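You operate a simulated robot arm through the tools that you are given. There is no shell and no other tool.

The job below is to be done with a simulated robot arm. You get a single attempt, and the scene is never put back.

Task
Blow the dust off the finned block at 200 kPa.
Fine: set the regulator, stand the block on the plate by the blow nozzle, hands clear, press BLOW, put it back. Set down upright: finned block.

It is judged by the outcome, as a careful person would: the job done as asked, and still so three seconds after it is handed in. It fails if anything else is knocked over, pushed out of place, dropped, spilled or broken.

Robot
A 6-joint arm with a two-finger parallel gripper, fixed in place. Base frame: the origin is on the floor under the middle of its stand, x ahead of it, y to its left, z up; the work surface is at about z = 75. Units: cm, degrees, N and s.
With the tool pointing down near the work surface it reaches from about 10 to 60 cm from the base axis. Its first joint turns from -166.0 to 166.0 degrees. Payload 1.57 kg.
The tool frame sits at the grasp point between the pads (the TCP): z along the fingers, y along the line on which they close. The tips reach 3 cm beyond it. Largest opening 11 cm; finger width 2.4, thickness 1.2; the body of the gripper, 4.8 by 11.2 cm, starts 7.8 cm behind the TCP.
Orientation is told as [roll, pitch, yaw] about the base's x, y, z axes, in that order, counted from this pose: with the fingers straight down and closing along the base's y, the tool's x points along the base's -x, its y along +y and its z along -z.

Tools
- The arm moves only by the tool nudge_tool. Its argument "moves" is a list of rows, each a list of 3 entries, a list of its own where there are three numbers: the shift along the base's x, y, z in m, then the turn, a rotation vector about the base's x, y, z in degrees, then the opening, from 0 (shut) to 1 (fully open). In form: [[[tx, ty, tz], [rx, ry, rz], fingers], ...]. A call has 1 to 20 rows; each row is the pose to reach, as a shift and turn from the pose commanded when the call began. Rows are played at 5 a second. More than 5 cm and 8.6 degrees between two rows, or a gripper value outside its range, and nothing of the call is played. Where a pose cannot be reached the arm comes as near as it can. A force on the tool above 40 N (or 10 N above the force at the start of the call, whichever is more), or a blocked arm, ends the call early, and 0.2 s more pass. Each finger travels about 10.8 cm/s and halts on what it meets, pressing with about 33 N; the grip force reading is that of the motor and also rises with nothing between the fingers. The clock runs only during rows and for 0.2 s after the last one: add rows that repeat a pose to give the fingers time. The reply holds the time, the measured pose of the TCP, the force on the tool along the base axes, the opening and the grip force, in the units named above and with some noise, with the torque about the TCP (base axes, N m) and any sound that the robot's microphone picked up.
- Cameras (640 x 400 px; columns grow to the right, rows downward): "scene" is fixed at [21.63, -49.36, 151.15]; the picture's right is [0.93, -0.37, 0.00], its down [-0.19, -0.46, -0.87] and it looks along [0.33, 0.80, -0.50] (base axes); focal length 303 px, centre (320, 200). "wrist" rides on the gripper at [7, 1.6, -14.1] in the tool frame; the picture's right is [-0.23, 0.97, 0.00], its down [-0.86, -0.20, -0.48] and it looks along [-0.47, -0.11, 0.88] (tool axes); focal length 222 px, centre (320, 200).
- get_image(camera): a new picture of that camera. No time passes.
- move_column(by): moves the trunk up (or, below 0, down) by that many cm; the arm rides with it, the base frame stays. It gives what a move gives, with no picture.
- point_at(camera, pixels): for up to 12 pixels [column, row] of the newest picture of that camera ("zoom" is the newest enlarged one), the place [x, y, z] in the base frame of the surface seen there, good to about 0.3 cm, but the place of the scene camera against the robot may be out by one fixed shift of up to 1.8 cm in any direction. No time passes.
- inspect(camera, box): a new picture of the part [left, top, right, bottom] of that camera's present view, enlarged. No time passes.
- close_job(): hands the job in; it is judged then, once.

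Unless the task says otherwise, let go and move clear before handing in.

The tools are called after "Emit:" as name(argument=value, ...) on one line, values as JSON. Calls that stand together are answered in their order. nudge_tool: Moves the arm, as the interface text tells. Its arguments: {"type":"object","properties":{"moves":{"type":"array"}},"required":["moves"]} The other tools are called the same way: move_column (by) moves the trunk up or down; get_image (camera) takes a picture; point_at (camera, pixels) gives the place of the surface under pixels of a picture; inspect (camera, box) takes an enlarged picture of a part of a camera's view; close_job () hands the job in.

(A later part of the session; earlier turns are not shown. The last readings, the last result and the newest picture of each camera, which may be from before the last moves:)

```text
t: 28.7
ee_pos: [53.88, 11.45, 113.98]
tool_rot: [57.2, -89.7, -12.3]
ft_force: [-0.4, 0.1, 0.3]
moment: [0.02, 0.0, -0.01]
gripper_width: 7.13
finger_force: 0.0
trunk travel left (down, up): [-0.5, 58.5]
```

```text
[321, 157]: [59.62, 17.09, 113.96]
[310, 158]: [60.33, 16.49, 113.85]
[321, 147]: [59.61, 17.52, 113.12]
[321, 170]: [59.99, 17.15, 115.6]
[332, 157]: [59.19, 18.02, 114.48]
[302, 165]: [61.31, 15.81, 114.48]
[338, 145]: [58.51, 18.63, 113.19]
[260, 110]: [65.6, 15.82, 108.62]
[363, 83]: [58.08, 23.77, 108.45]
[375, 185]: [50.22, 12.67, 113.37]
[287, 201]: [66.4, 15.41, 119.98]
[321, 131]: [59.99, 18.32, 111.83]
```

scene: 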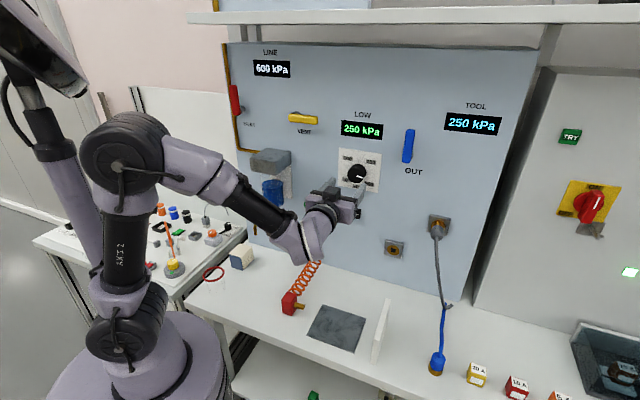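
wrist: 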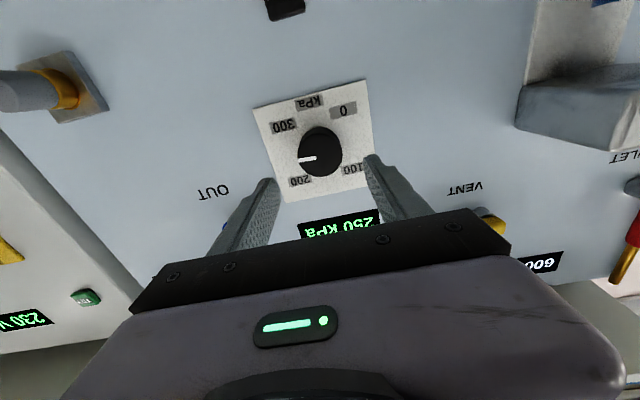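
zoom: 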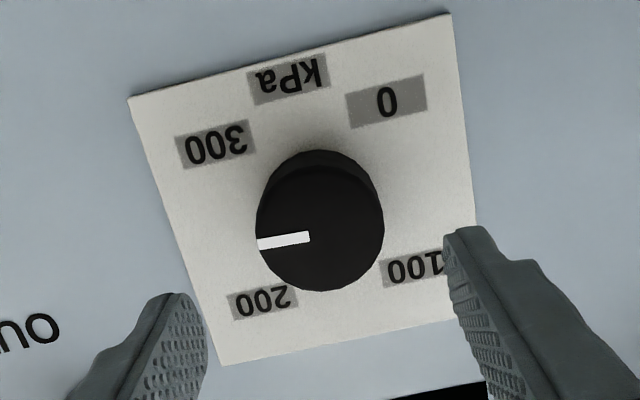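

The knob's face centre is at about (59.65,17.2,113.9), about 4.5 cm across and in line with the tool. I'll move forward 7.2 cm so the pads overlap the knob by about 2 cm.

Emit:
nudge_tool(moves=[[[0.01, 0.01, 0], [0, 0, 0], 0.65], [[0.02, 0.02, 0], [0, 0, 0], 0.65], [[0.03, 0.03, 0], [0, 0, 0], 0.65], [[0.04, 0.04, 0], [0, 0, 0], 0.65], [[0.0509, 0.0509, 0], [0, 0, 0], 0.65], [[0.0509, 0.0509, 0], [0, 0, 0], 0.65]])

Emit:
get_image(camera="wrist")

Emit:
get_image(camera="scene")

```text
t: 30.1
ee_pos: [58.78, 16.81, 113.92]
tool_rot: [49.7, -89.7, -4.7]
ft_force: [-0.1, 0.5, 0.1]
moment: [-0.01, -0.03, 0.02]
gripper_width: 7.16
finger_force: 0.0
trunk travel left (down, up): [-0.5, 58.5]
```

```text
taken
```

wrist: 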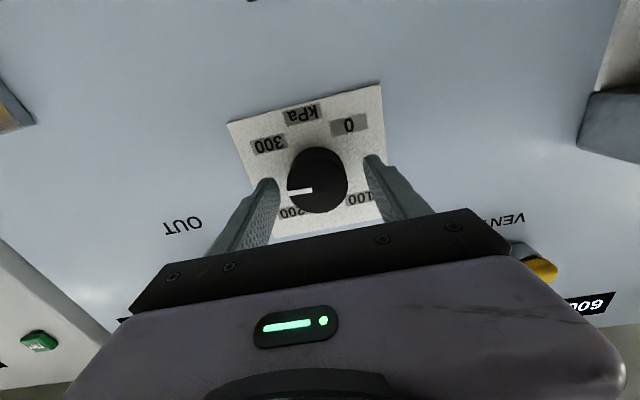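

```text
taken
```

scene: 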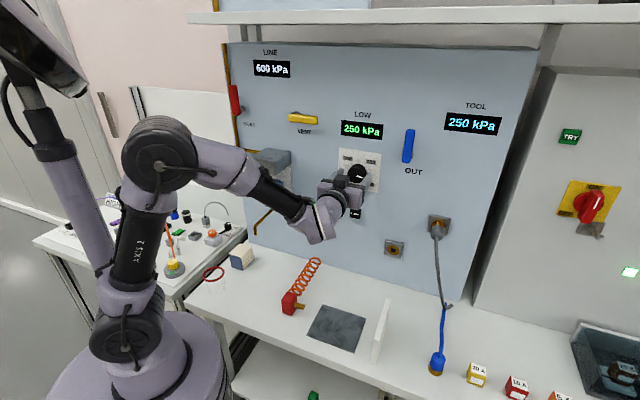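

The fingers straddle the knob (between (265,185) and (375,165)) and the LOW display at (362,130) stays visible. Closing on the knob.

Emit:
nudge_tool(moves=[[[0, 0, 0], [0, 0, 0], 0.5], [[0, 0, 0], [0, 0, 0], 0.4], [[0, 0, 0], [0, 0, 0], 0.3], [[0, 0, 0], [0, 0, 0], 0.3]])

Emit:
inspect(camera="wrist", box=[220, 75, 420, 240])

Emit:
inspect(camera="scene", box=[310, 100, 510, 220])

```text
t: 31.1
ee_pos: [58.88, 16.49, 113.9]
tool_rot: [74.5, -89.7, -29.7]
ft_force: [15.6, -8.3, 5.1]
moment: [0.09, -0.11, -0.92]
gripper_width: 4.68
finger_force: 45.3
trunk travel left (down, up): [-0.5, 58.5]
```

```text
2.42 times, centred on (320, 158) of wrist
```

zoom: 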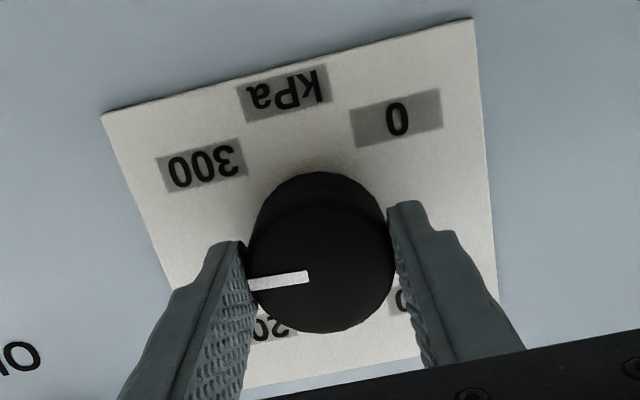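

```text
3.20 times, centred on (410, 160) of scene
```

zoom: 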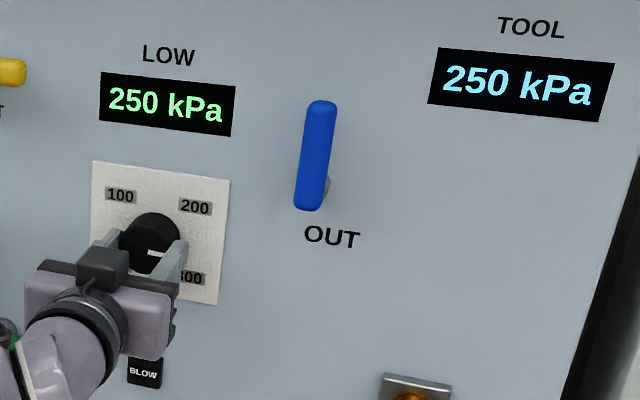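

Gripping the knob at 4.68 cm with about 17 N side force, so I'll ease the tool 1 mm sideways. Then I turn counter-clockwise (towards 200) about 30° and read the display.

Emit:
nudge_tool(moves=[[[0.001, -0.001, 0], [0, 0, 0], 0.3], [[0.001, -0.001, 0], [-3.54, -3.54, 0], 0.3], [[0.001, -0.001, 0], [-7.07, -7.07, 0], 0.3], [[0.001, -0.001, 0], [-10.6, -10.6, 0], 0.3], [[0.001, -0.001, 0], [-14.14, -14.14, 0], 0.3], [[0.001, -0.001, 0], [-17.68, -17.68, 0], 0.3], [[0.001, -0.001, 0], [-21.2, -21.2, 0], 0.3], [[0.001, -0.001, 0], [-21.2, -21.2, 0], 0.3]])

Emit:
inspect(camera="scene", box=[310, 100, 510, 220])

Emit:
inspect(camera="wrist", box=[220, 75, 420, 240])

```text
t: 32.0
ee_pos: [58.94, 16.48, 113.99]
tool_rot: [-83.4, -76.8, 129.0]
ft_force: [-9.0, -5.6, -2.7]
moment: [0.34, -0.34, -0.43]
gripper_width: 4.7
finger_force: 45.1
out of reach, approached as far as the arm can: row 4
trunk travel left (down, up): [-0.5, 58.5]
stopped in row 4: the force on the tool passed its limit at 58 N (the readings are from after the stop); the commanded pose is now the measured one
```

```text
3.20 times, centred on (410, 160) of scene
```

zoom: 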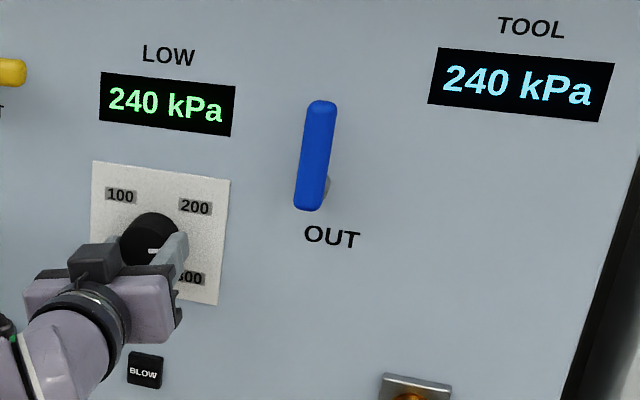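

```text
2.42 times, centred on (320, 158) of wrist
```

zoom: 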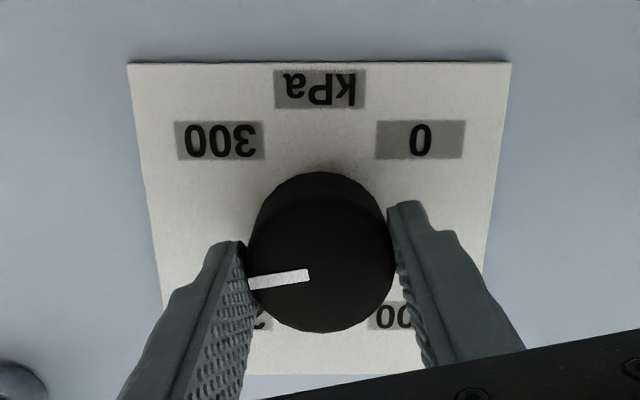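

Both displays now read 240 kPa, so the direction is right, but the arm hit a joint limit after about 13° and stopped at 58 N. I'll release, wind the gripper back clockwise, and regrip so I can turn further.

Emit:
nudge_tool(moves=[[[0, 0, 0], [0, 0, 0], 0.5], [[0, 0, 0], [0, 0, 0], 0.65], [[0, 0, 0], [0, 0, 0], 0.65], [[0, 0, 0], [4.24, 4.24, 0], 0.65], [[0, 0, 0], [8.49, 8.49, 0], 0.65], [[0, 0, 0], [12.73, 12.73, 0], 0.65], [[0, 0, 0], [16.97, 16.97, 0], 0.65], [[0, 0, 0], [21.21, 21.21, 0], 0.65], [[0, 0, 0], [25.46, 25.46, 0], 0.65], [[0, 0, 0], [29.7, 29.7, 0], 0.65], [[0, 0, 0], [33.94, 33.94, 0], 0.65], [[0, 0, 0], [33.94, 33.94, 0], 0.65]])

Emit:
inspect(camera="scene", box=[310, 100, 510, 220])

Emit:
get_image(camera="wrist")

```text
t: 34.6
ee_pos: [59.01, 16.57, 113.87]
tool_rot: [88.8, -54.9, -42.6]
ft_force: [0.9, -0.7, 0.3]
moment: [-0.02, 0.02, 0.0]
gripper_width: 7.13
finger_force: 0.1
trunk travel left (down, up): [-0.5, 58.5]
```

```text
3.20 times, centred on (410, 160) of scene
```

zoom: 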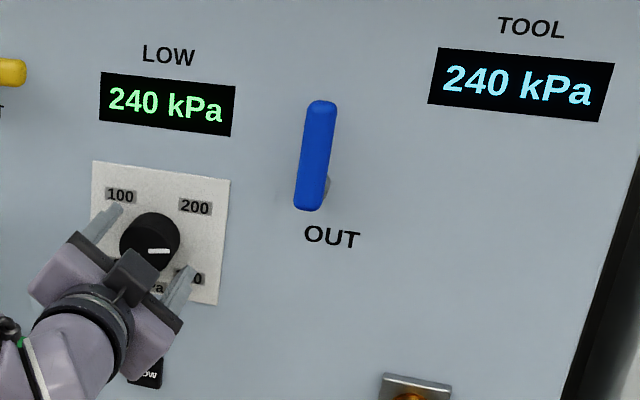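

```text
taken
```

wrist: 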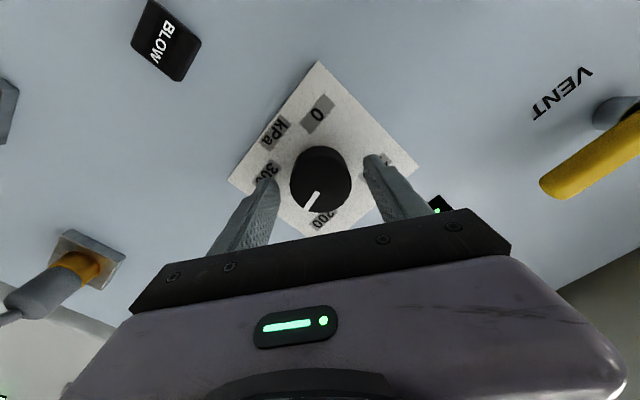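

The gripper is now rolled about 35° clockwise and open, with the displays at 240 kPa. Regripping the knob here.

Emit:
nudge_tool(moves=[[[0, 0, 0], [0, 0, 0], 0.5], [[0, 0, 0], [0, 0, 0], 0.4], [[0, 0, 0], [0, 0, 0], 0.3], [[0, 0, 0], [0, 0, 0], 0.3]])

Emit:
inspect(camera="scene", box=[310, 100, 510, 220])

```text
t: 35.6
ee_pos: [59.01, 16.5, 113.99]
tool_rot: [88.8, -55.0, -42.6]
ft_force: [-0.3, -0.2, 1.4]
moment: [0.01, 0.06, 0.02]
gripper_width: 4.71
finger_force: 44.9
trunk travel left (down, up): [-0.5, 58.5]
```

```text
3.20 times, centred on (410, 160) of scene
```

zoom: 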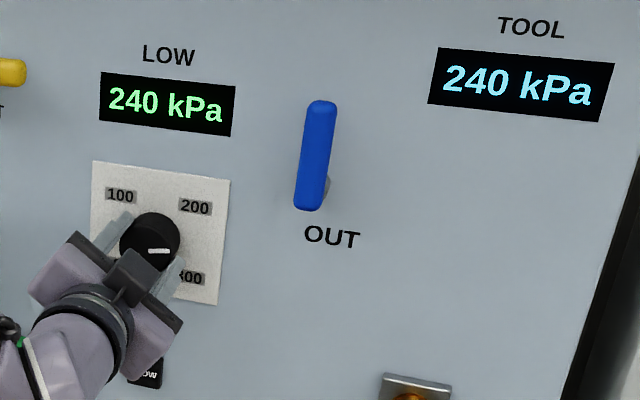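

Well centred, with hardly any side force. Turning counter-clockwise by about 32°, then I'll read the display.

Emit:
nudge_tool(moves=[[[0, 0, 0], [-2.83, -2.83, 0], 0.3], [[0, 0, 0], [-5.66, -5.66, 0], 0.3], [[0, 0, 0], [-8.49, -8.49, 0], 0.3], [[0, 0, 0], [-11.31, -11.31, 0], 0.3], [[0, 0, 0], [-14.14, -14.14, 0], 0.3], [[0, 0, 0], [-16.97, -16.97, 0], 0.3], [[0, 0, 0], [-19.8, -19.8, 0], 0.3], [[0, 0, 0], [-22.63, -22.63, 0], 0.3], [[0, 0, 0], [-22.63, -22.63, 0], 0.3]])

Emit:
inspect(camera="scene", box=[310, 100, 510, 220])

```text
t: 37.6
ee_pos: [58.96, 16.47, 114.01]
tool_rot: [65.5, -86.9, -19.8]
ft_force: [9.4, 5.4, 11.5]
moment: [0.23, -0.24, -0.24]
gripper_width: 4.69
finger_force: 45.3
trunk travel left (down, up): [-0.5, 58.5]
```

```text
3.20 times, centred on (410, 160) of scene
```

zoom: 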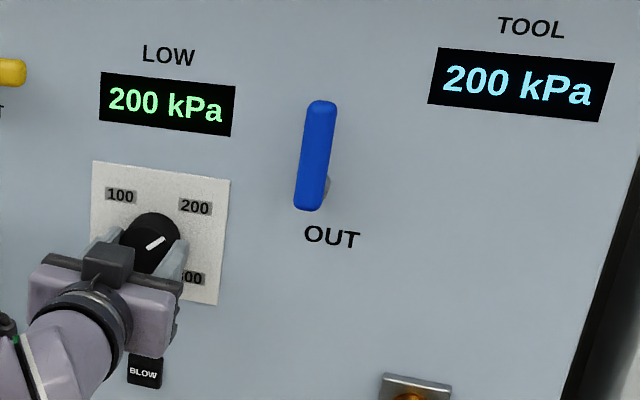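

Both LOW and TOOL now read 200 kPa. I'll check the pointer's angle closely before letting go.

Emit:
inspect(camera="wrist", box=[220, 75, 420, 240])

Emit:
inspect(camera="scene", box=[335, 145, 385, 195])

```text
2.42 times, centred on (320, 158) of wrist
```

zoom: 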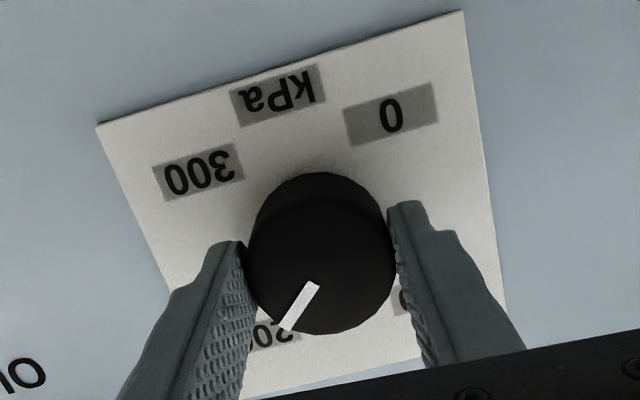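

```text
8.00 times, centred on (360, 170) of scene
```

zoom: 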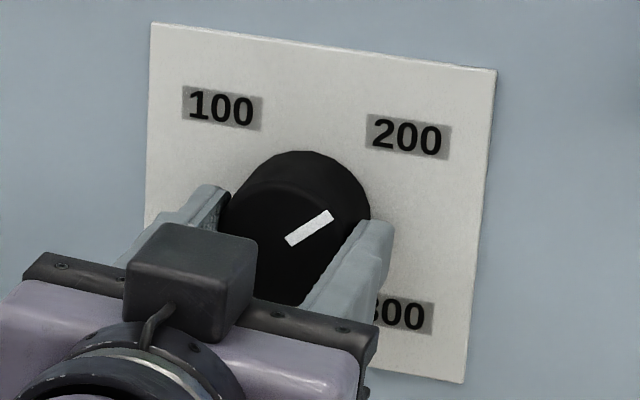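

The pointer works out at about 43–45° above horizontal, right at the 200 mark, and both displays agree. I'll open the fingers, back straight out, and re-check the reading.

Emit:
nudge_tool(moves=[[[0, 0, 0], [0, 0, 0], 0.5], [[0, 0, 0], [0, 0, 0], 0.65], [[0, 0, 0], [0, 0, 0], 0.65], [[-0.015, -0.015, 0], [0, 0, 0], 0.65], [[-0.03, -0.03, 0], [0, 0, 0], 0.65], [[-0.045, -0.045, 0], [0, 0, 0], 0.65], [[-0.055, -0.055, 0], [0, 0, 0], 0.65], [[-0.055, -0.055, 0], [0, 0, 0], 0.65]])

Emit:
get_image(camera="scene")

Emit:
get_image(camera="wrist")

Emit:
inspect(camera="scene", box=[335, 105, 425, 195])

```text
t: 39.5
ee_pos: [53.51, 10.89, 113.81]
tool_rot: [65.9, -86.7, -20.1]
ft_force: [-0.5, -0.7, -0.7]
moment: [0.01, -0.02, 0.02]
gripper_width: 7.14
finger_force: 0.0
trunk travel left (down, up): [-0.5, 58.5]
```

```text
taken
```

scene: 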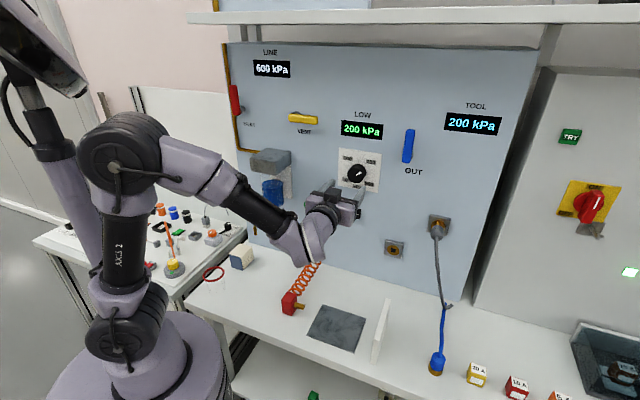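

```text
taken
```

wrist: 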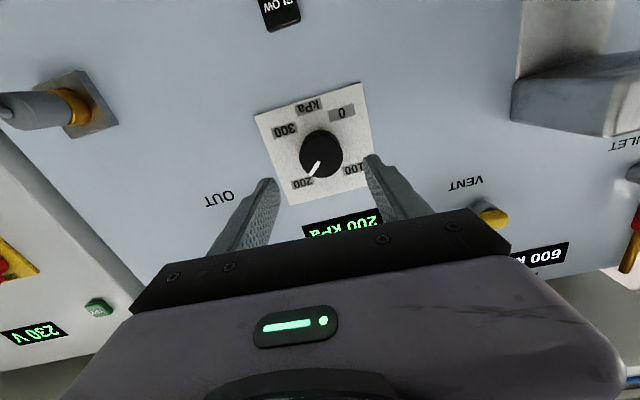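

```text
4.44 times, centred on (380, 150) of scene
```

zoom: 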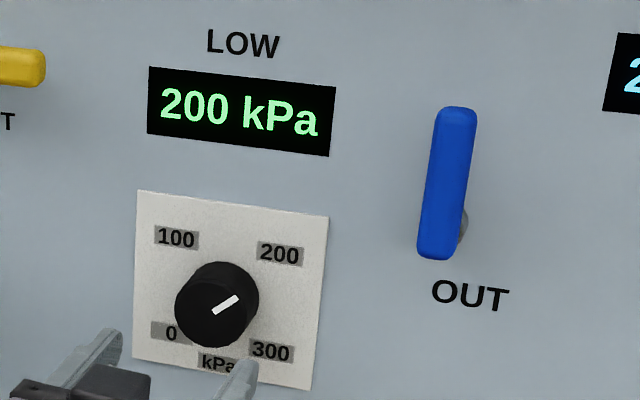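

The regulator holds at 200 kPa after release (LOW and TOOL both 200, pointer at 200). Next is the block; first I'll measure the filter bowl, drain pipe, beaker and neighbouring bench gear near it.

Emit:
point_at(camera="scene", pixels=[[272, 195], [270, 160], [254, 231], [262, 215], [213, 206], [229, 215], [213, 235], [205, 275], [222, 270], [242, 257], [172, 268], [213, 268]])

Emit:
inspect(camera="scene", box=[140, 190, 320, 300])

```text
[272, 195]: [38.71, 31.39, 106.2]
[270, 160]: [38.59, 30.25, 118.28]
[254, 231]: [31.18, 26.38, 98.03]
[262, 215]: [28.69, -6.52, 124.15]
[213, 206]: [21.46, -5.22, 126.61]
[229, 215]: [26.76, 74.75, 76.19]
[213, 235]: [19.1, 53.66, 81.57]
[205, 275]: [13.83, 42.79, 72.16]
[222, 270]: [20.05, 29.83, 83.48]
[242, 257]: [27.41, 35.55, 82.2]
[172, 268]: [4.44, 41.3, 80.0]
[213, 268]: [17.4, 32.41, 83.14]
```

```text
3.56 times, centred on (230, 245) of scene
```

zoom: 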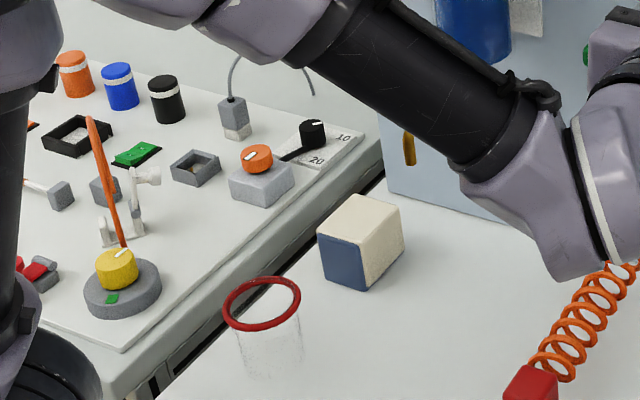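

The bowl's front is at about (39.2,31.2,105), well to the side of the block. I'll query the drain pipe tip and the beaker rim from this zoom.

Emit:
point_at(camera="zoom", pixels=[[408, 152], [409, 160], [407, 145], [312, 128], [262, 160], [232, 105], [265, 180], [225, 300], [300, 300], [262, 280], [262, 328], [95, 120]])

```text
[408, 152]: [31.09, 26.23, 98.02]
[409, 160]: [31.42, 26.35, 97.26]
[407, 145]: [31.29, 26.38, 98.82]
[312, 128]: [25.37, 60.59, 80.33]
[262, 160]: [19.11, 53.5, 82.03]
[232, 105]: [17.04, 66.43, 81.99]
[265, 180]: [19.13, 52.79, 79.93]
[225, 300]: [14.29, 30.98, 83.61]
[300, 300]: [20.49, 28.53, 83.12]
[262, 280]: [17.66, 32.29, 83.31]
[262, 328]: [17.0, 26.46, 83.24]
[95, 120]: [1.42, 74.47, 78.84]
```

The drain pipe tip sticks out to about (31.5,26.1,97), so I'll travel above it at z≥115 when carrying. Now I back away from the panel and turn the tool down again.

Emit:
nudge_tool(moves=[[[-0.02, -0.02, 0], [0, 0, 0], 0.65], [[-0.03, -0.03, 0], [-4.24, 4.24, 0], 0.65], [[-0.04, -0.04, 0], [-8.49, 8.49, 0], 0.65], [[-0.045, -0.045, 0], [-12.73, 12.73, 0], 0.65], [[-0.05, -0.05, 0], [-16.97, 16.97, 0], 0.65], [[-0.055, -0.055, 0], [-21.21, 21.21, 0], 0.65], [[-0.06, -0.06, 0], [-25.46, 25.46, 0], 0.65], [[-0.065, -0.065, 0], [-29.7, 29.7, 0], 0.65], [[-0.07, -0.068, 0], [-33.94, 33.94, 0], 0.65], [[-0.073, -0.069, 0], [-38.18, 38.18, 0], 0.65], [[-0.075, -0.069, 0], [-42.43, 42.43, 0], 0.65], [[-0.075, -0.069, 0], [-46.67, 46.67, 0], 0.65], [[-0.075, -0.069, 0], [-50.91, 50.91, 0], 0.65], [[-0.075, -0.069, 0], [-55.15, 55.15, 0], 0.65], [[-0.075, -0.069, 0], [-59.4, 59.4, 0], 0.65], [[-0.075, -0.069, 0], [-63.64, 63.64, 0], 0.65], [[-0.075, -0.069, 0], [-63.64, 63.64, 0], 0.65]])

Emit:
get_image(camera="scene")

```text
t: 43.0
ee_pos: [46.18, 4.15, 114.08]
tool_rot: [0.7, 1.3, 42.1]
ft_force: [-0.7, 0.7, -0.5]
moment: [-0.04, 0.02, 0.0]
gripper_width: 7.15
finger_force: 0.1
trunk travel left (down, up): [-0.5, 58.5]
```

```text
taken
```

scene: 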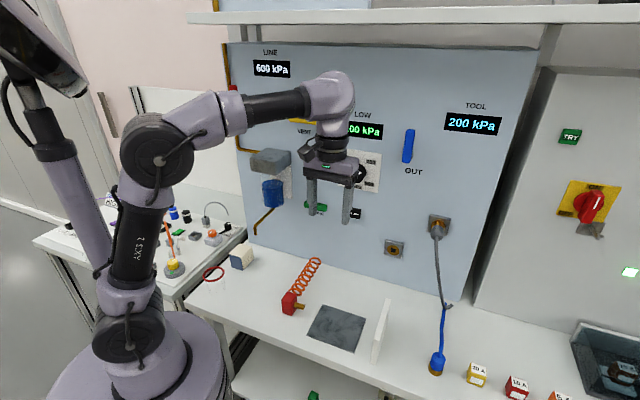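

Tool-down again at (46.2,4.2,114) with yaw 42°, close to the block's own angle. The drain pipe is now unobstructed, so I'll measure it before crossing.

Emit:
inspect(camera="scene", box=[225, 140, 315, 250])

Emit:
point_at(camera="scene", pixels=[[254.7, 233], [255, 228], [258, 223], [265, 216], [271, 209], [272, 195], [270, 160], [250, 165], [288, 165], [242, 247], [230, 255], [243, 258]])

```text
3.64 times, centred on (270, 195) of scene
```

zoom: 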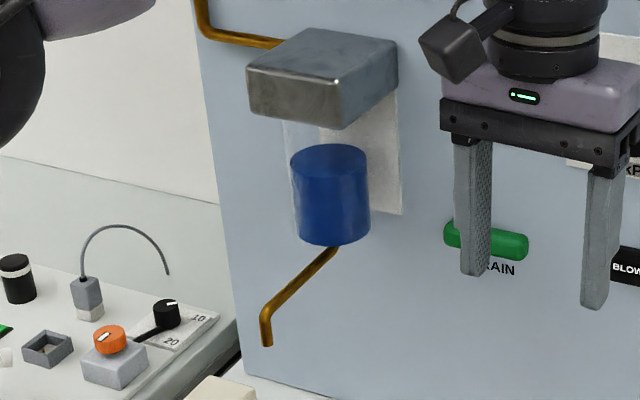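

```text
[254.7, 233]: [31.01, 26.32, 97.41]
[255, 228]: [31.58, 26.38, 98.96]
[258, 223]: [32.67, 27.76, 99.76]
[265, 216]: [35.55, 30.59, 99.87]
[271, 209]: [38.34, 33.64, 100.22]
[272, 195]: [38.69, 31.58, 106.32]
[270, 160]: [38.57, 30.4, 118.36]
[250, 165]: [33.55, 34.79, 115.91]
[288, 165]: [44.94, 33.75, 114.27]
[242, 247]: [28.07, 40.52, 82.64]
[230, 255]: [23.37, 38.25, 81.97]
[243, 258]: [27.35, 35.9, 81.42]
```

The pipe runs at z≈99 out to (31.4,26.1) and the filter block's left edge is at about u=-1, so a straight-down approach at the block has clearance. I'll cross at z 115 to a point behind the block and correct the small tilt.

Emit:
nudge_tool(moves=[[[-0.0214, 0.023, 0.001], [0.03, -0.12, 0], 0.65], [[-0.0428, 0.0461, 0.002], [0.06, -0.24, 0], 0.65], [[-0.0642, 0.0691, 0.003], [0.09, -0.36, 0], 0.65], [[-0.0857, 0.0922, 0.004], [0.12, -0.48, 0], 0.65], [[-0.1071, 0.1152, 0.005], [0.15, -0.6, 0], 0.65], [[-0.1285, 0.1383, 0.006], [0.18, -0.72, 0], 0.65], [[-0.1499, 0.1613, 0.007], [0.2, -0.83, 0], 0.65], [[-0.1713, 0.1843, 0.008], [0.23, -0.95, 0], 0.65], [[-0.1928, 0.2074, 0.009], [0.26, -1.07, 0], 0.65], [[-0.2142, 0.2304, 0.01], [0.29, -1.19, 0], 0.65], [[-0.2356, 0.2535, 0.01], [0.32, -1.31, 0], 0.65], [[-0.257, 0.2765, 0.01], [0.35, -1.43, 0], 0.65], [[-0.257, 0.2765, 0.01], [0.35, -1.43, 0], 0.65]])

Emit:
get_image(camera="wrist")

Emit:
get_image(camera="scene")

```text
t: 45.9
ee_pos: [20.65, 31.36, 115.09]
tool_rot: [0.1, -0.2, 40.9]
ft_force: [-0.2, 0.0, -0.1]
moment: [0.01, -0.02, 0.03]
gripper_width: 7.15
finger_force: 0.0
trunk travel left (down, up): [-0.5, 58.5]
```

```text
taken
```

wrist: 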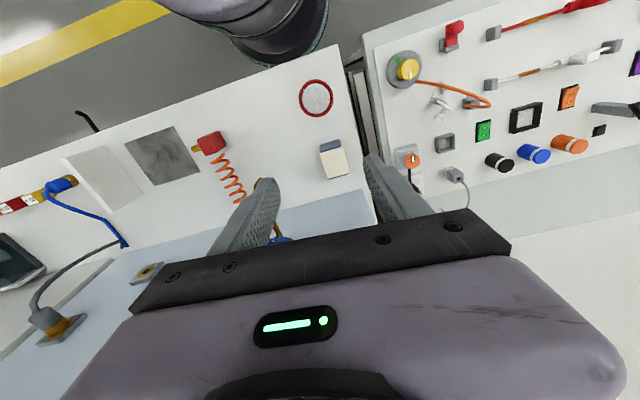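

```text
taken
```

scene: 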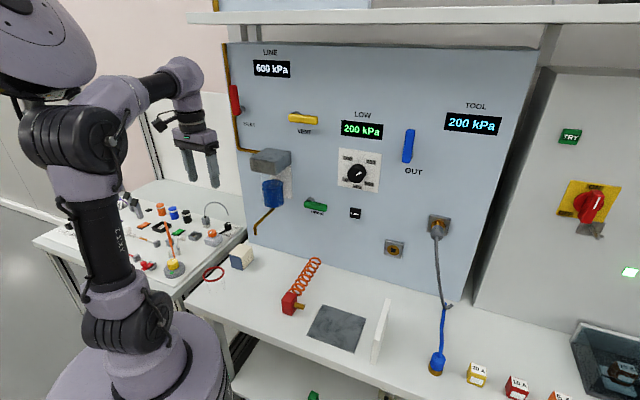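

Good, at (20.7,31.4,115). I'll zoom on the block at wrist (333,158) for its exact corners and angle.

Emit:
inspect(camera="wrist", box=[300, 125, 370, 190])

Emit:
inspect(camera="wrist", box=[100, 110, 260, 210])

```text
6.15 times, centred on (335, 158) of wrist
```

zoom: 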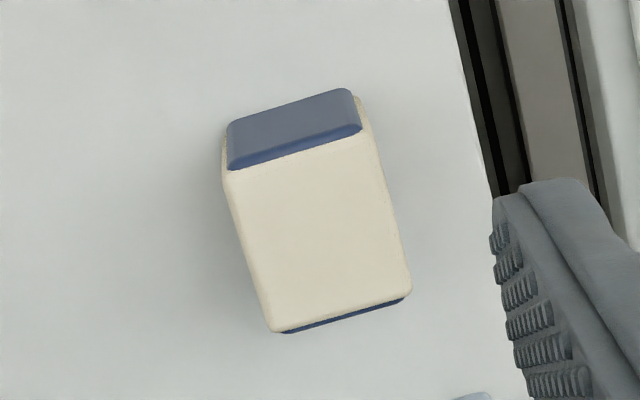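

```text
4.00 times, centred on (180, 160) of wrist
```

zoom: 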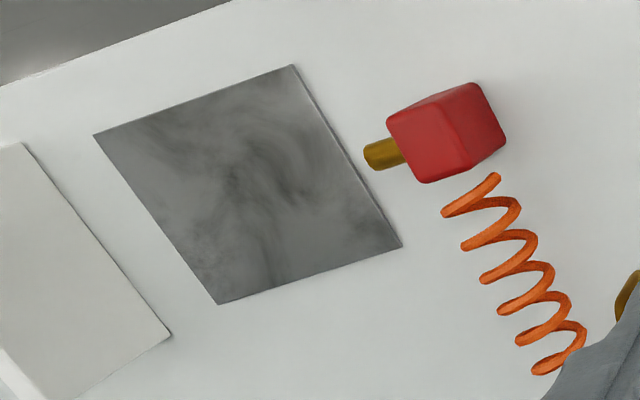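

I'll get 3-D places for the block's top corners, the plate's corners and the nozzle from this wrist picture.

Emit:
get_image(camera="wrist")

Emit:
point_at(camera="wrist", pixels=[[321.5, 154.5], [341, 148], [348, 171.5], [328, 177.5], [335, 162], [172.5, 127.5], [125.5, 144], [154.8, 184.5], [198.8, 170.8], [162, 156], [192.5, 149], [199, 148]])

```text
taken
```

wrist: 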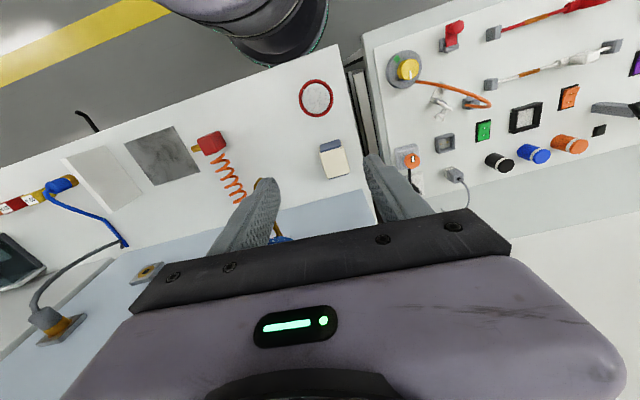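

```text
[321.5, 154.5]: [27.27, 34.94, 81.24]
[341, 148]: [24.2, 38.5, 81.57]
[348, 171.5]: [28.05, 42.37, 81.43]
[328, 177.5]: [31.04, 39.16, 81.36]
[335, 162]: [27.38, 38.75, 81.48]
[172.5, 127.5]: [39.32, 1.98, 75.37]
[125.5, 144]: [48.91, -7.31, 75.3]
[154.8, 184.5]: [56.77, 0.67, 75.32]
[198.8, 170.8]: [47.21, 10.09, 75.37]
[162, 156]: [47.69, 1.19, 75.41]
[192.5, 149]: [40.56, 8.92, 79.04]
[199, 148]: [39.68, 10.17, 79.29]
```

The block's centre is (27.6,38.7), top z 81.4, aligned at about 44.5°. The plate's centre is (48.05,1.4), exactly on the nozzle's line. I'll move above the block at z≈95 and align the yaw.

Emit:
nudge_tool(moves=[[[0.012, 0.012, -0.03], [0, 0, 0.9], 0.65], [[0.024, 0.024, -0.06], [0, 0, 1.8], 0.65], [[0.036, 0.036, -0.09], [0, 0, 2.7], 0.65], [[0.048, 0.048, -0.12], [0, 0, 3.6], 0.65], [[0.06, 0.06, -0.15], [0, 0, 3.6], 0.65], [[0.0705, 0.072, -0.18], [0, 0, 3.6], 0.65], [[0.0705, 0.072, -0.2], [0, 0, 3.6], 0.65], [[0.0705, 0.072, -0.2], [0, 0, 3.6], 0.65], [[0.0705, 0.072, -0.2], [0, 0, 3.6], 0.65]])

Emit:
get_image(camera="wrist")

Emit:
get_image(camera="scene")

```text
t: 47.9
ee_pos: [27.25, 38.87, 95.01]
tool_rot: [0.0, 0.1, 45.6]
ft_force: [0.2, 0.2, 0.0]
moment: [-0.03, 0.0, 0.01]
gripper_width: 7.16
finger_force: 0.0
trunk travel left (down, up): [-0.5, 58.5]
```

```text
taken
```

wrist: 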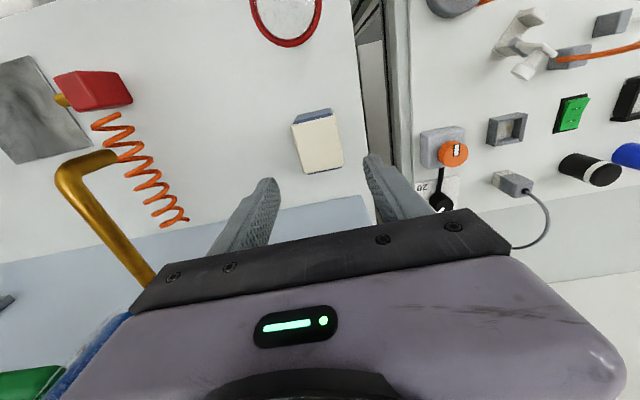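

```text
taken
```

scene: 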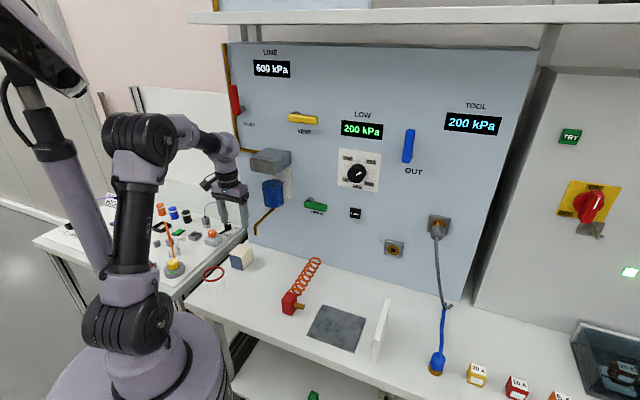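

Above the block at (27.25,38.87,95), with about 6 cm between the gripper and the drain pipe. Re-measuring the block from here.

Emit:
inspect(camera="wrist", box=[275, 95, 365, 185])

Emit:
point_at(camera="wrist", pixels=[[293, 124.5], [333, 118], [342.5, 164], [305, 172], [318, 145], [293, 117], [330, 110], [300, 145], [337, 140], [313, 121], [323, 168], [318, 135]])

```text
4.44 times, centred on (320, 140) of wrist
```

zoom: 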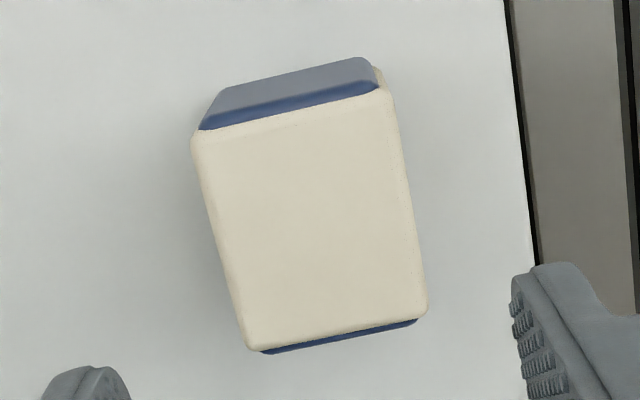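

```text
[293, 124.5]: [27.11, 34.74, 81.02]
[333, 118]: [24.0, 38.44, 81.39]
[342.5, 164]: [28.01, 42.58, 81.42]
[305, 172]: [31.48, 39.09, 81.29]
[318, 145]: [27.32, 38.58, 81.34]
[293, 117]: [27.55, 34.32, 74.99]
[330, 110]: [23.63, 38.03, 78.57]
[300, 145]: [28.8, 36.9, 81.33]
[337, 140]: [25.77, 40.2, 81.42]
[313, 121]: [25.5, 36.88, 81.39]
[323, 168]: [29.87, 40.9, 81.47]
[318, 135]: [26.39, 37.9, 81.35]
```

The block's centre is confirmed at (27.65,38.7), yaw about 45. Descending straight over it to TCP z≈79.2 with the fingers open 7.1 cm.

Emit:
nudge_tool(moves=[[[0.004, -0.0016, 0], [0, 0, 0], 0.65], [[0.004, -0.0016, -0.03], [0, 0, 0], 0.65], [[0.004, -0.0016, -0.06], [0, 0, 0], 0.65], [[0.004, -0.0016, -0.09], [0, 0, 0], 0.65], [[0.004, -0.0016, -0.12], [0, 0, 0], 0.65], [[0.004, -0.0016, -0.145], [0, 0, 0], 0.65], [[0.004, -0.0016, -0.158], [0, 0, 0], 0.65], [[0.004, -0.0016, -0.158], [0, 0, 0], 0.65]])

Emit:
get_image(camera="wrist")

Emit:
inspect(camera="scene", box=[180, 180, 300, 290])

```text
t: 49.6
ee_pos: [27.87, 38.8, 79.09]
tool_rot: [0.0, 0.1, 45.6]
ft_force: [0.1, -0.3, 0.4]
moment: [-0.01, 0.03, 0.01]
gripper_width: 7.12
finger_force: 0.1
trunk travel left (down, up): [-0.5, 58.5]
```

```text
taken
```

wrist: 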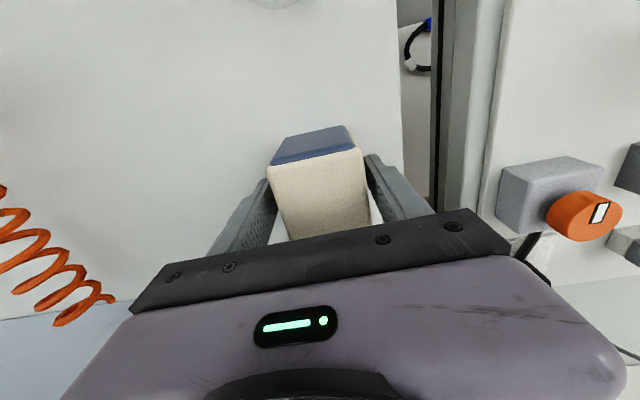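

```text
3.64 times, centred on (240, 235) of scene
```

zoom: 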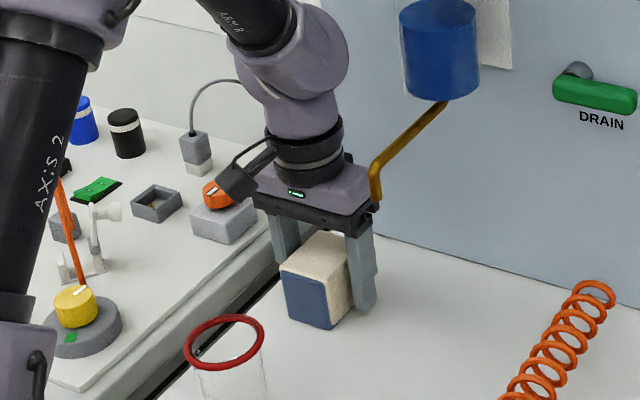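

The fingers straddle the block evenly, and the block is still upright and in place. Closing on it.

Emit:
nudge_tool(moves=[[[0, 0, 0], [0, 0, 0], 0.5], [[0, 0, 0], [0, 0, 0], 0.4], [[0, 0, 0], [0, 0, 0], 0.3], [[0, 0, 0], [0, 0, 0], 0.3]])

Emit:
get_image(camera="wrist")

```text
t: 50.6
ee_pos: [27.78, 38.64, 79.1]
tool_rot: [0.1, 0.1, 45.6]
ft_force: [-1.4, 0.3, 1.0]
moment: [-0.04, 0.0, -0.06]
gripper_width: 5.17
finger_force: 33.2
trunk travel left (down, up): [-0.5, 58.5]
```

```text
taken
```

wrist: 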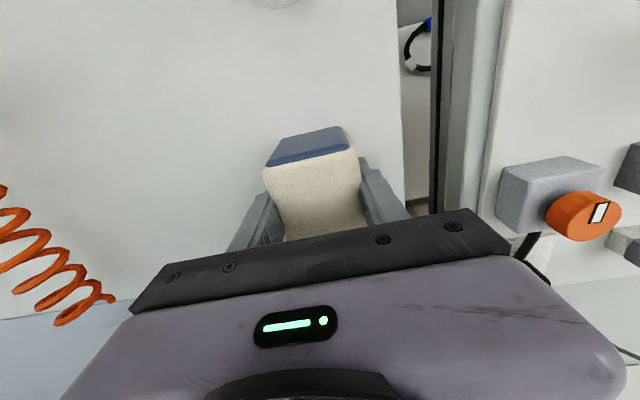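

Firm grip at 5.17 cm, 33 N. The home pose to return to is TCP (27.8,38.6,79.1), yaw 45.6. I'll lift straight up to about z 115, then draw back towards the robot.

Emit:
nudge_tool(moves=[[[0, 0, 0.01], [0, 0, 0], 0.3], [[0, 0, 0.03], [0, 0, 0], 0.3], [[0, 0, 0.06], [0, 0, 0], 0.3], [[0, 0, 0.09], [0, 0, 0], 0.3], [[0, 0, 0.12], [0, 0, 0], 0.3], [[0, 0, 0.15], [0, 0, 0], 0.3], [[0, 0, 0.18], [0, 0, 0], 0.3], [[0, 0, 0.21], [0, 0, 0], 0.3], [[0, 0, 0.24], [0, 0, 0], 0.3], [[0, 0, 0.27], [0, 0, 0], 0.3], [[0, 0, 0.3], [0, 0, 0], 0.3], [[0, 0, 0.33], [0, 0, 0], 0.3], [[0, 0, 0.36], [0, 0, 0], 0.3], [[-0.02, -0.02, 0.36], [0, 0, 0], 0.3], [[-0.045, -0.045, 0.36], [0, 0, 0], 0.3], [[-0.07, -0.07, 0.36], [0, 0, 0], 0.3], [[-0.07, -0.07, 0.36], [0, 0, 0], 0.3]])

Emit:
get_image(camera="scene")

Emit:
get_image(camera="wrist")

```text
t: 54.2
ee_pos: [20.8, 32.0, 114.74]
tool_rot: [0.0, 0.3, 45.5]
ft_force: [-0.2, 0.1, -1.5]
moment: [0.0, -0.05, 0.01]
gripper_width: 5.14
finger_force: 33.0
trunk travel left (down, up): [-0.5, 58.5]
```

```text
taken
```

scene: 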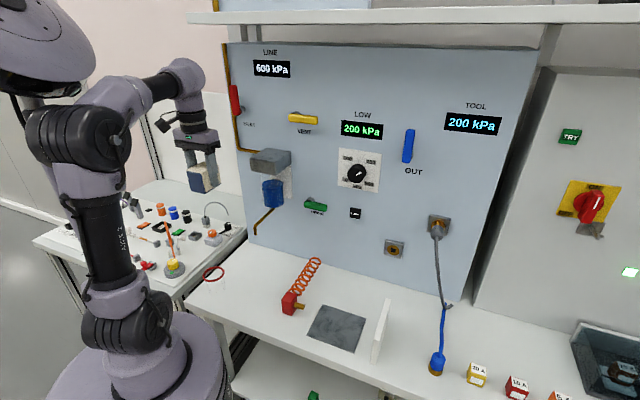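

```text
taken
```

wrist: 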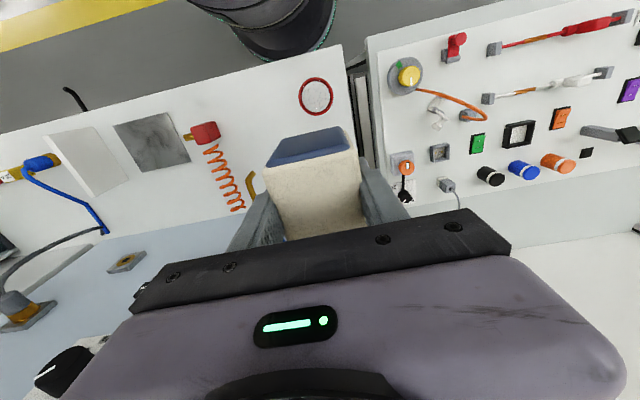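

The block is lifted and held level. Now travelling above the pipe to over the plate.

Emit:
nudge_tool(moves=[[[0.021, -0.0236, 0], [0, 0, 0], 0.3], [[0.0419, -0.0471, 0], [0, 0, 0], 0.3], [[0.0629, -0.0707, 0], [0, 0, 0], 0.3], [[0.0838, -0.0943, 0], [0, 0, 0], 0.3], [[0.1048, -0.1178, 0], [0, 0, 0], 0.3], [[0.1258, -0.1414, 0], [0, 0, 0], 0.3], [[0.1467, -0.165, 0], [0, 0, 0], 0.3], [[0.1677, -0.1886, 0], [0, 0, 0], 0.3], [[0.1887, -0.2121, 0], [0, 0, 0], 0.3], [[0.2096, -0.2357, 0], [0, 0, 0], 0.3], [[0.2306, -0.2593, 0], [0, 0, 0], 0.3], [[0.2515, -0.2828, 0], [0, 0, 0], 0.3], [[0.2725, -0.3064, 0], [0, 0, 0], 0.3], [[0.2725, -0.3064, 0], [0, 0, 0], 0.3]])

Emit:
get_image(camera="scene")

Emit:
get_image(camera="wrist")

```text
t: 57.2
ee_pos: [47.91, 1.1, 114.79]
tool_rot: [0.0, 0.0, 45.6]
ft_force: [-0.3, 0.3, -2.6]
moment: [0.0, 0.0, 0.01]
gripper_width: 5.18
finger_force: 33.2
trunk travel left (down, up): [-0.5, 58.5]
```

```text
taken
```

scene: 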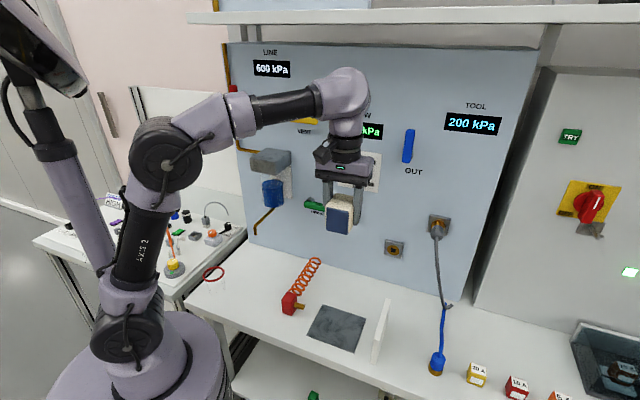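

```text
taken
```

wrist: 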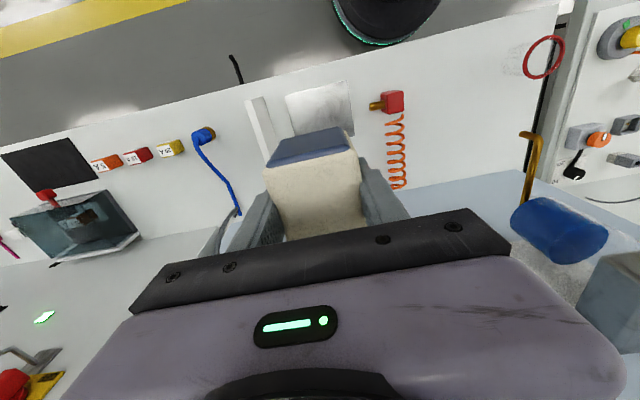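

Directly above the plate at (47.9,1.1,114.8), block held. Descending to just above the plate (TCP z≈81.5).

Emit:
nudge_tool(moves=[[[0.001, 0.002, -0.03], [0, 0, 0], 0.3], [[0.001, 0.002, -0.06], [0, 0, 0], 0.3], [[0.001, 0.002, -0.09], [0, 0, 0], 0.3], [[0.001, 0.002, -0.12], [0, 0, 0], 0.3], [[0.001, 0.002, -0.15], [0, 0, 0], 0.3], [[0.001, 0.002, -0.18], [0, 0, 0], 0.3], [[0.001, 0.002, -0.21], [0, 0, 0], 0.3], [[0.001, 0.002, -0.24], [0, 0, 0], 0.3], [[0.001, 0.002, -0.27], [0, 0, 0], 0.3], [[0.001, 0.002, -0.3], [0, 0, 0], 0.3], [[0.001, 0.002, -0.32], [0, 0, 0], 0.3], [[0.001, 0.002, -0.333], [0, 0, 0], 0.3], [[0.001, 0.002, -0.333], [0, 0, 0], 0.3]])

Emit:
get_image(camera="scene")

Emit:
get_image(camera="wrist")

Emit:
inspect(camera="scene", box=[260, 240, 420, 370])

```text
t: 60.0
ee_pos: [48.19, 1.48, 81.97]
tool_rot: [-0.1, 0.1, 45.6]
ft_force: [0.8, 0.0, -2.1]
moment: [0.0, 0.0, 0.01]
gripper_width: 5.16
finger_force: 33.2
trunk travel left (down, up): [-0.5, 58.5]
```

```text
taken
```

scene: 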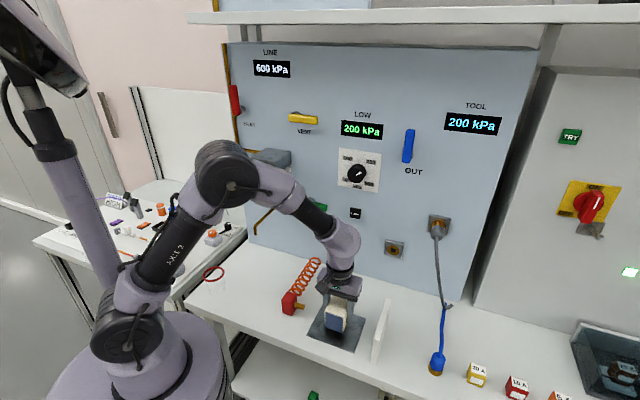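

```text
taken
```

wrist: 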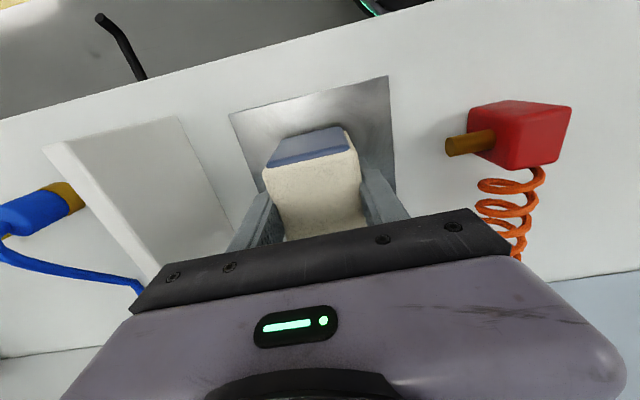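

```text
3.08 times, centred on (340, 305) of scene
```

zoom: 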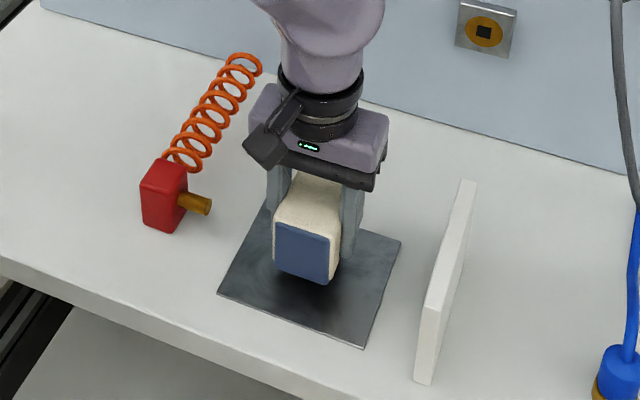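

The block hovers about 2.5 cm over the plate's middle, nicely aligned with the nozzle at (195,205) of the zoom. Lowering gently to contact.

Emit:
nudge_tool(moves=[[[0, 0, -0.008], [0, 0, 0], 0.3], [[0, 0, -0.016], [0, 0, 0], 0.3], [[0, 0, -0.02], [0, 0, 0], 0.3], [[0, 0, -0.022], [0, 0, 0], 0.3], [[0, 0, -0.0235], [0, 0, 0], 0.3], [[0, 0, -0.0235], [0, 0, 0], 0.3]])

Emit:
get_image(camera="wrist")

Emit:
inspect(camera="scene", box=[260, 240, 420, 370])

```text
t: 61.5
ee_pos: [48.1, 1.49, 79.43]
tool_rot: [0.0, 0.2, 45.6]
ft_force: [0.2, 0.1, -2.8]
moment: [0.03, 0.02, 0.01]
gripper_width: 5.15
finger_force: 32.7
trunk travel left (down, up): [-0.5, 58.5]
```

```text
taken
```

wrist: 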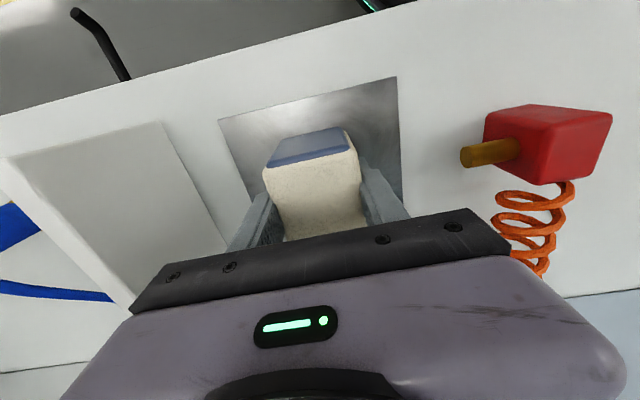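

```text
3.08 times, centred on (340, 305) of scene
```

zoom: 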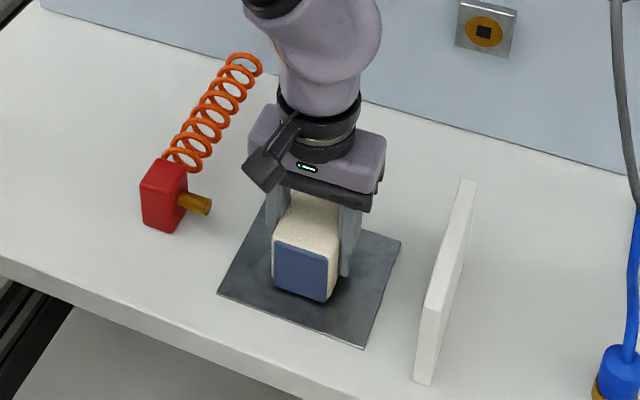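

No contact yet (force z still -2.8 N). Going down a few more millimetres.

Emit:
nudge_tool(moves=[[[0, 0, -0.001], [0, 0, 0], 0.3], [[0, 0, -0.002], [0, 0, 0], 0.3], [[0, 0, -0.002], [0, 0, 0], 0.3]])

```text
t: 62.2
ee_pos: [48.12, 1.37, 79.36]
tool_rot: [-0.2, -0.1, 45.7]
ft_force: [5.8, 4.8, 24.3]
moment: [0.38, 0.48, -0.21]
gripper_width: 5.19
finger_force: 32.9
trunk travel left (down, up): [-0.5, 58.5]
```

Contact at z≈79.36 with 24 N. I'll ease up 1 mm and open the fingers.

Emit:
nudge_tool(moves=[[[0, 0, 0.001], [0, 0, 0], 0.3], [[0, 0, 0.001], [0, 0, 0], 0.3], [[0, 0, 0.001], [0, 0, 0], 0.5], [[0, 0, 0.001], [0, 0, 0], 0.65], [[0, 0, 0.001], [0, 0, 0], 0.65]])

Emit:
get_image(camera="wrist")

Emit:
inspect(camera="scene", box=[260, 240, 420, 370])

```text
t: 63.5
ee_pos: [47.9, 1.34, 79.54]
tool_rot: [0.0, 0.1, 45.5]
ft_force: [0.2, 0.3, -0.2]
moment: [0.0, 0.01, 0.01]
gripper_width: 7.15
finger_force: 0.1
trunk travel left (down, up): [-0.5, 58.5]
```

```text
taken
```

wrist: 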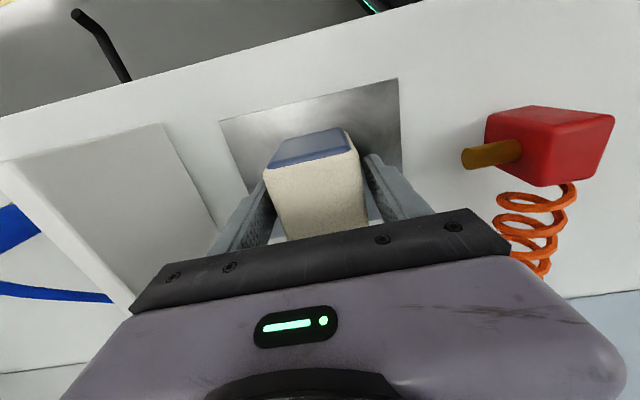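

```text
3.08 times, centred on (340, 305) of scene
```

zoom: 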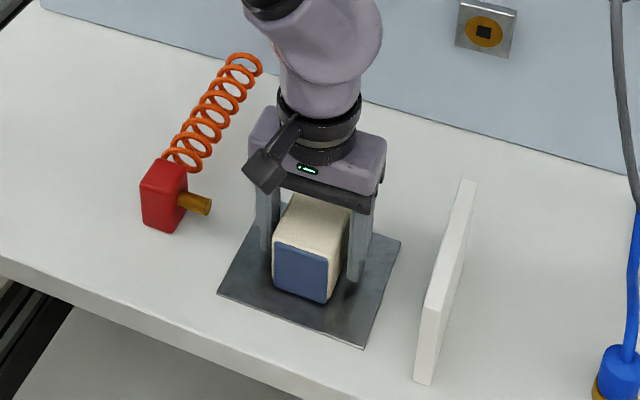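

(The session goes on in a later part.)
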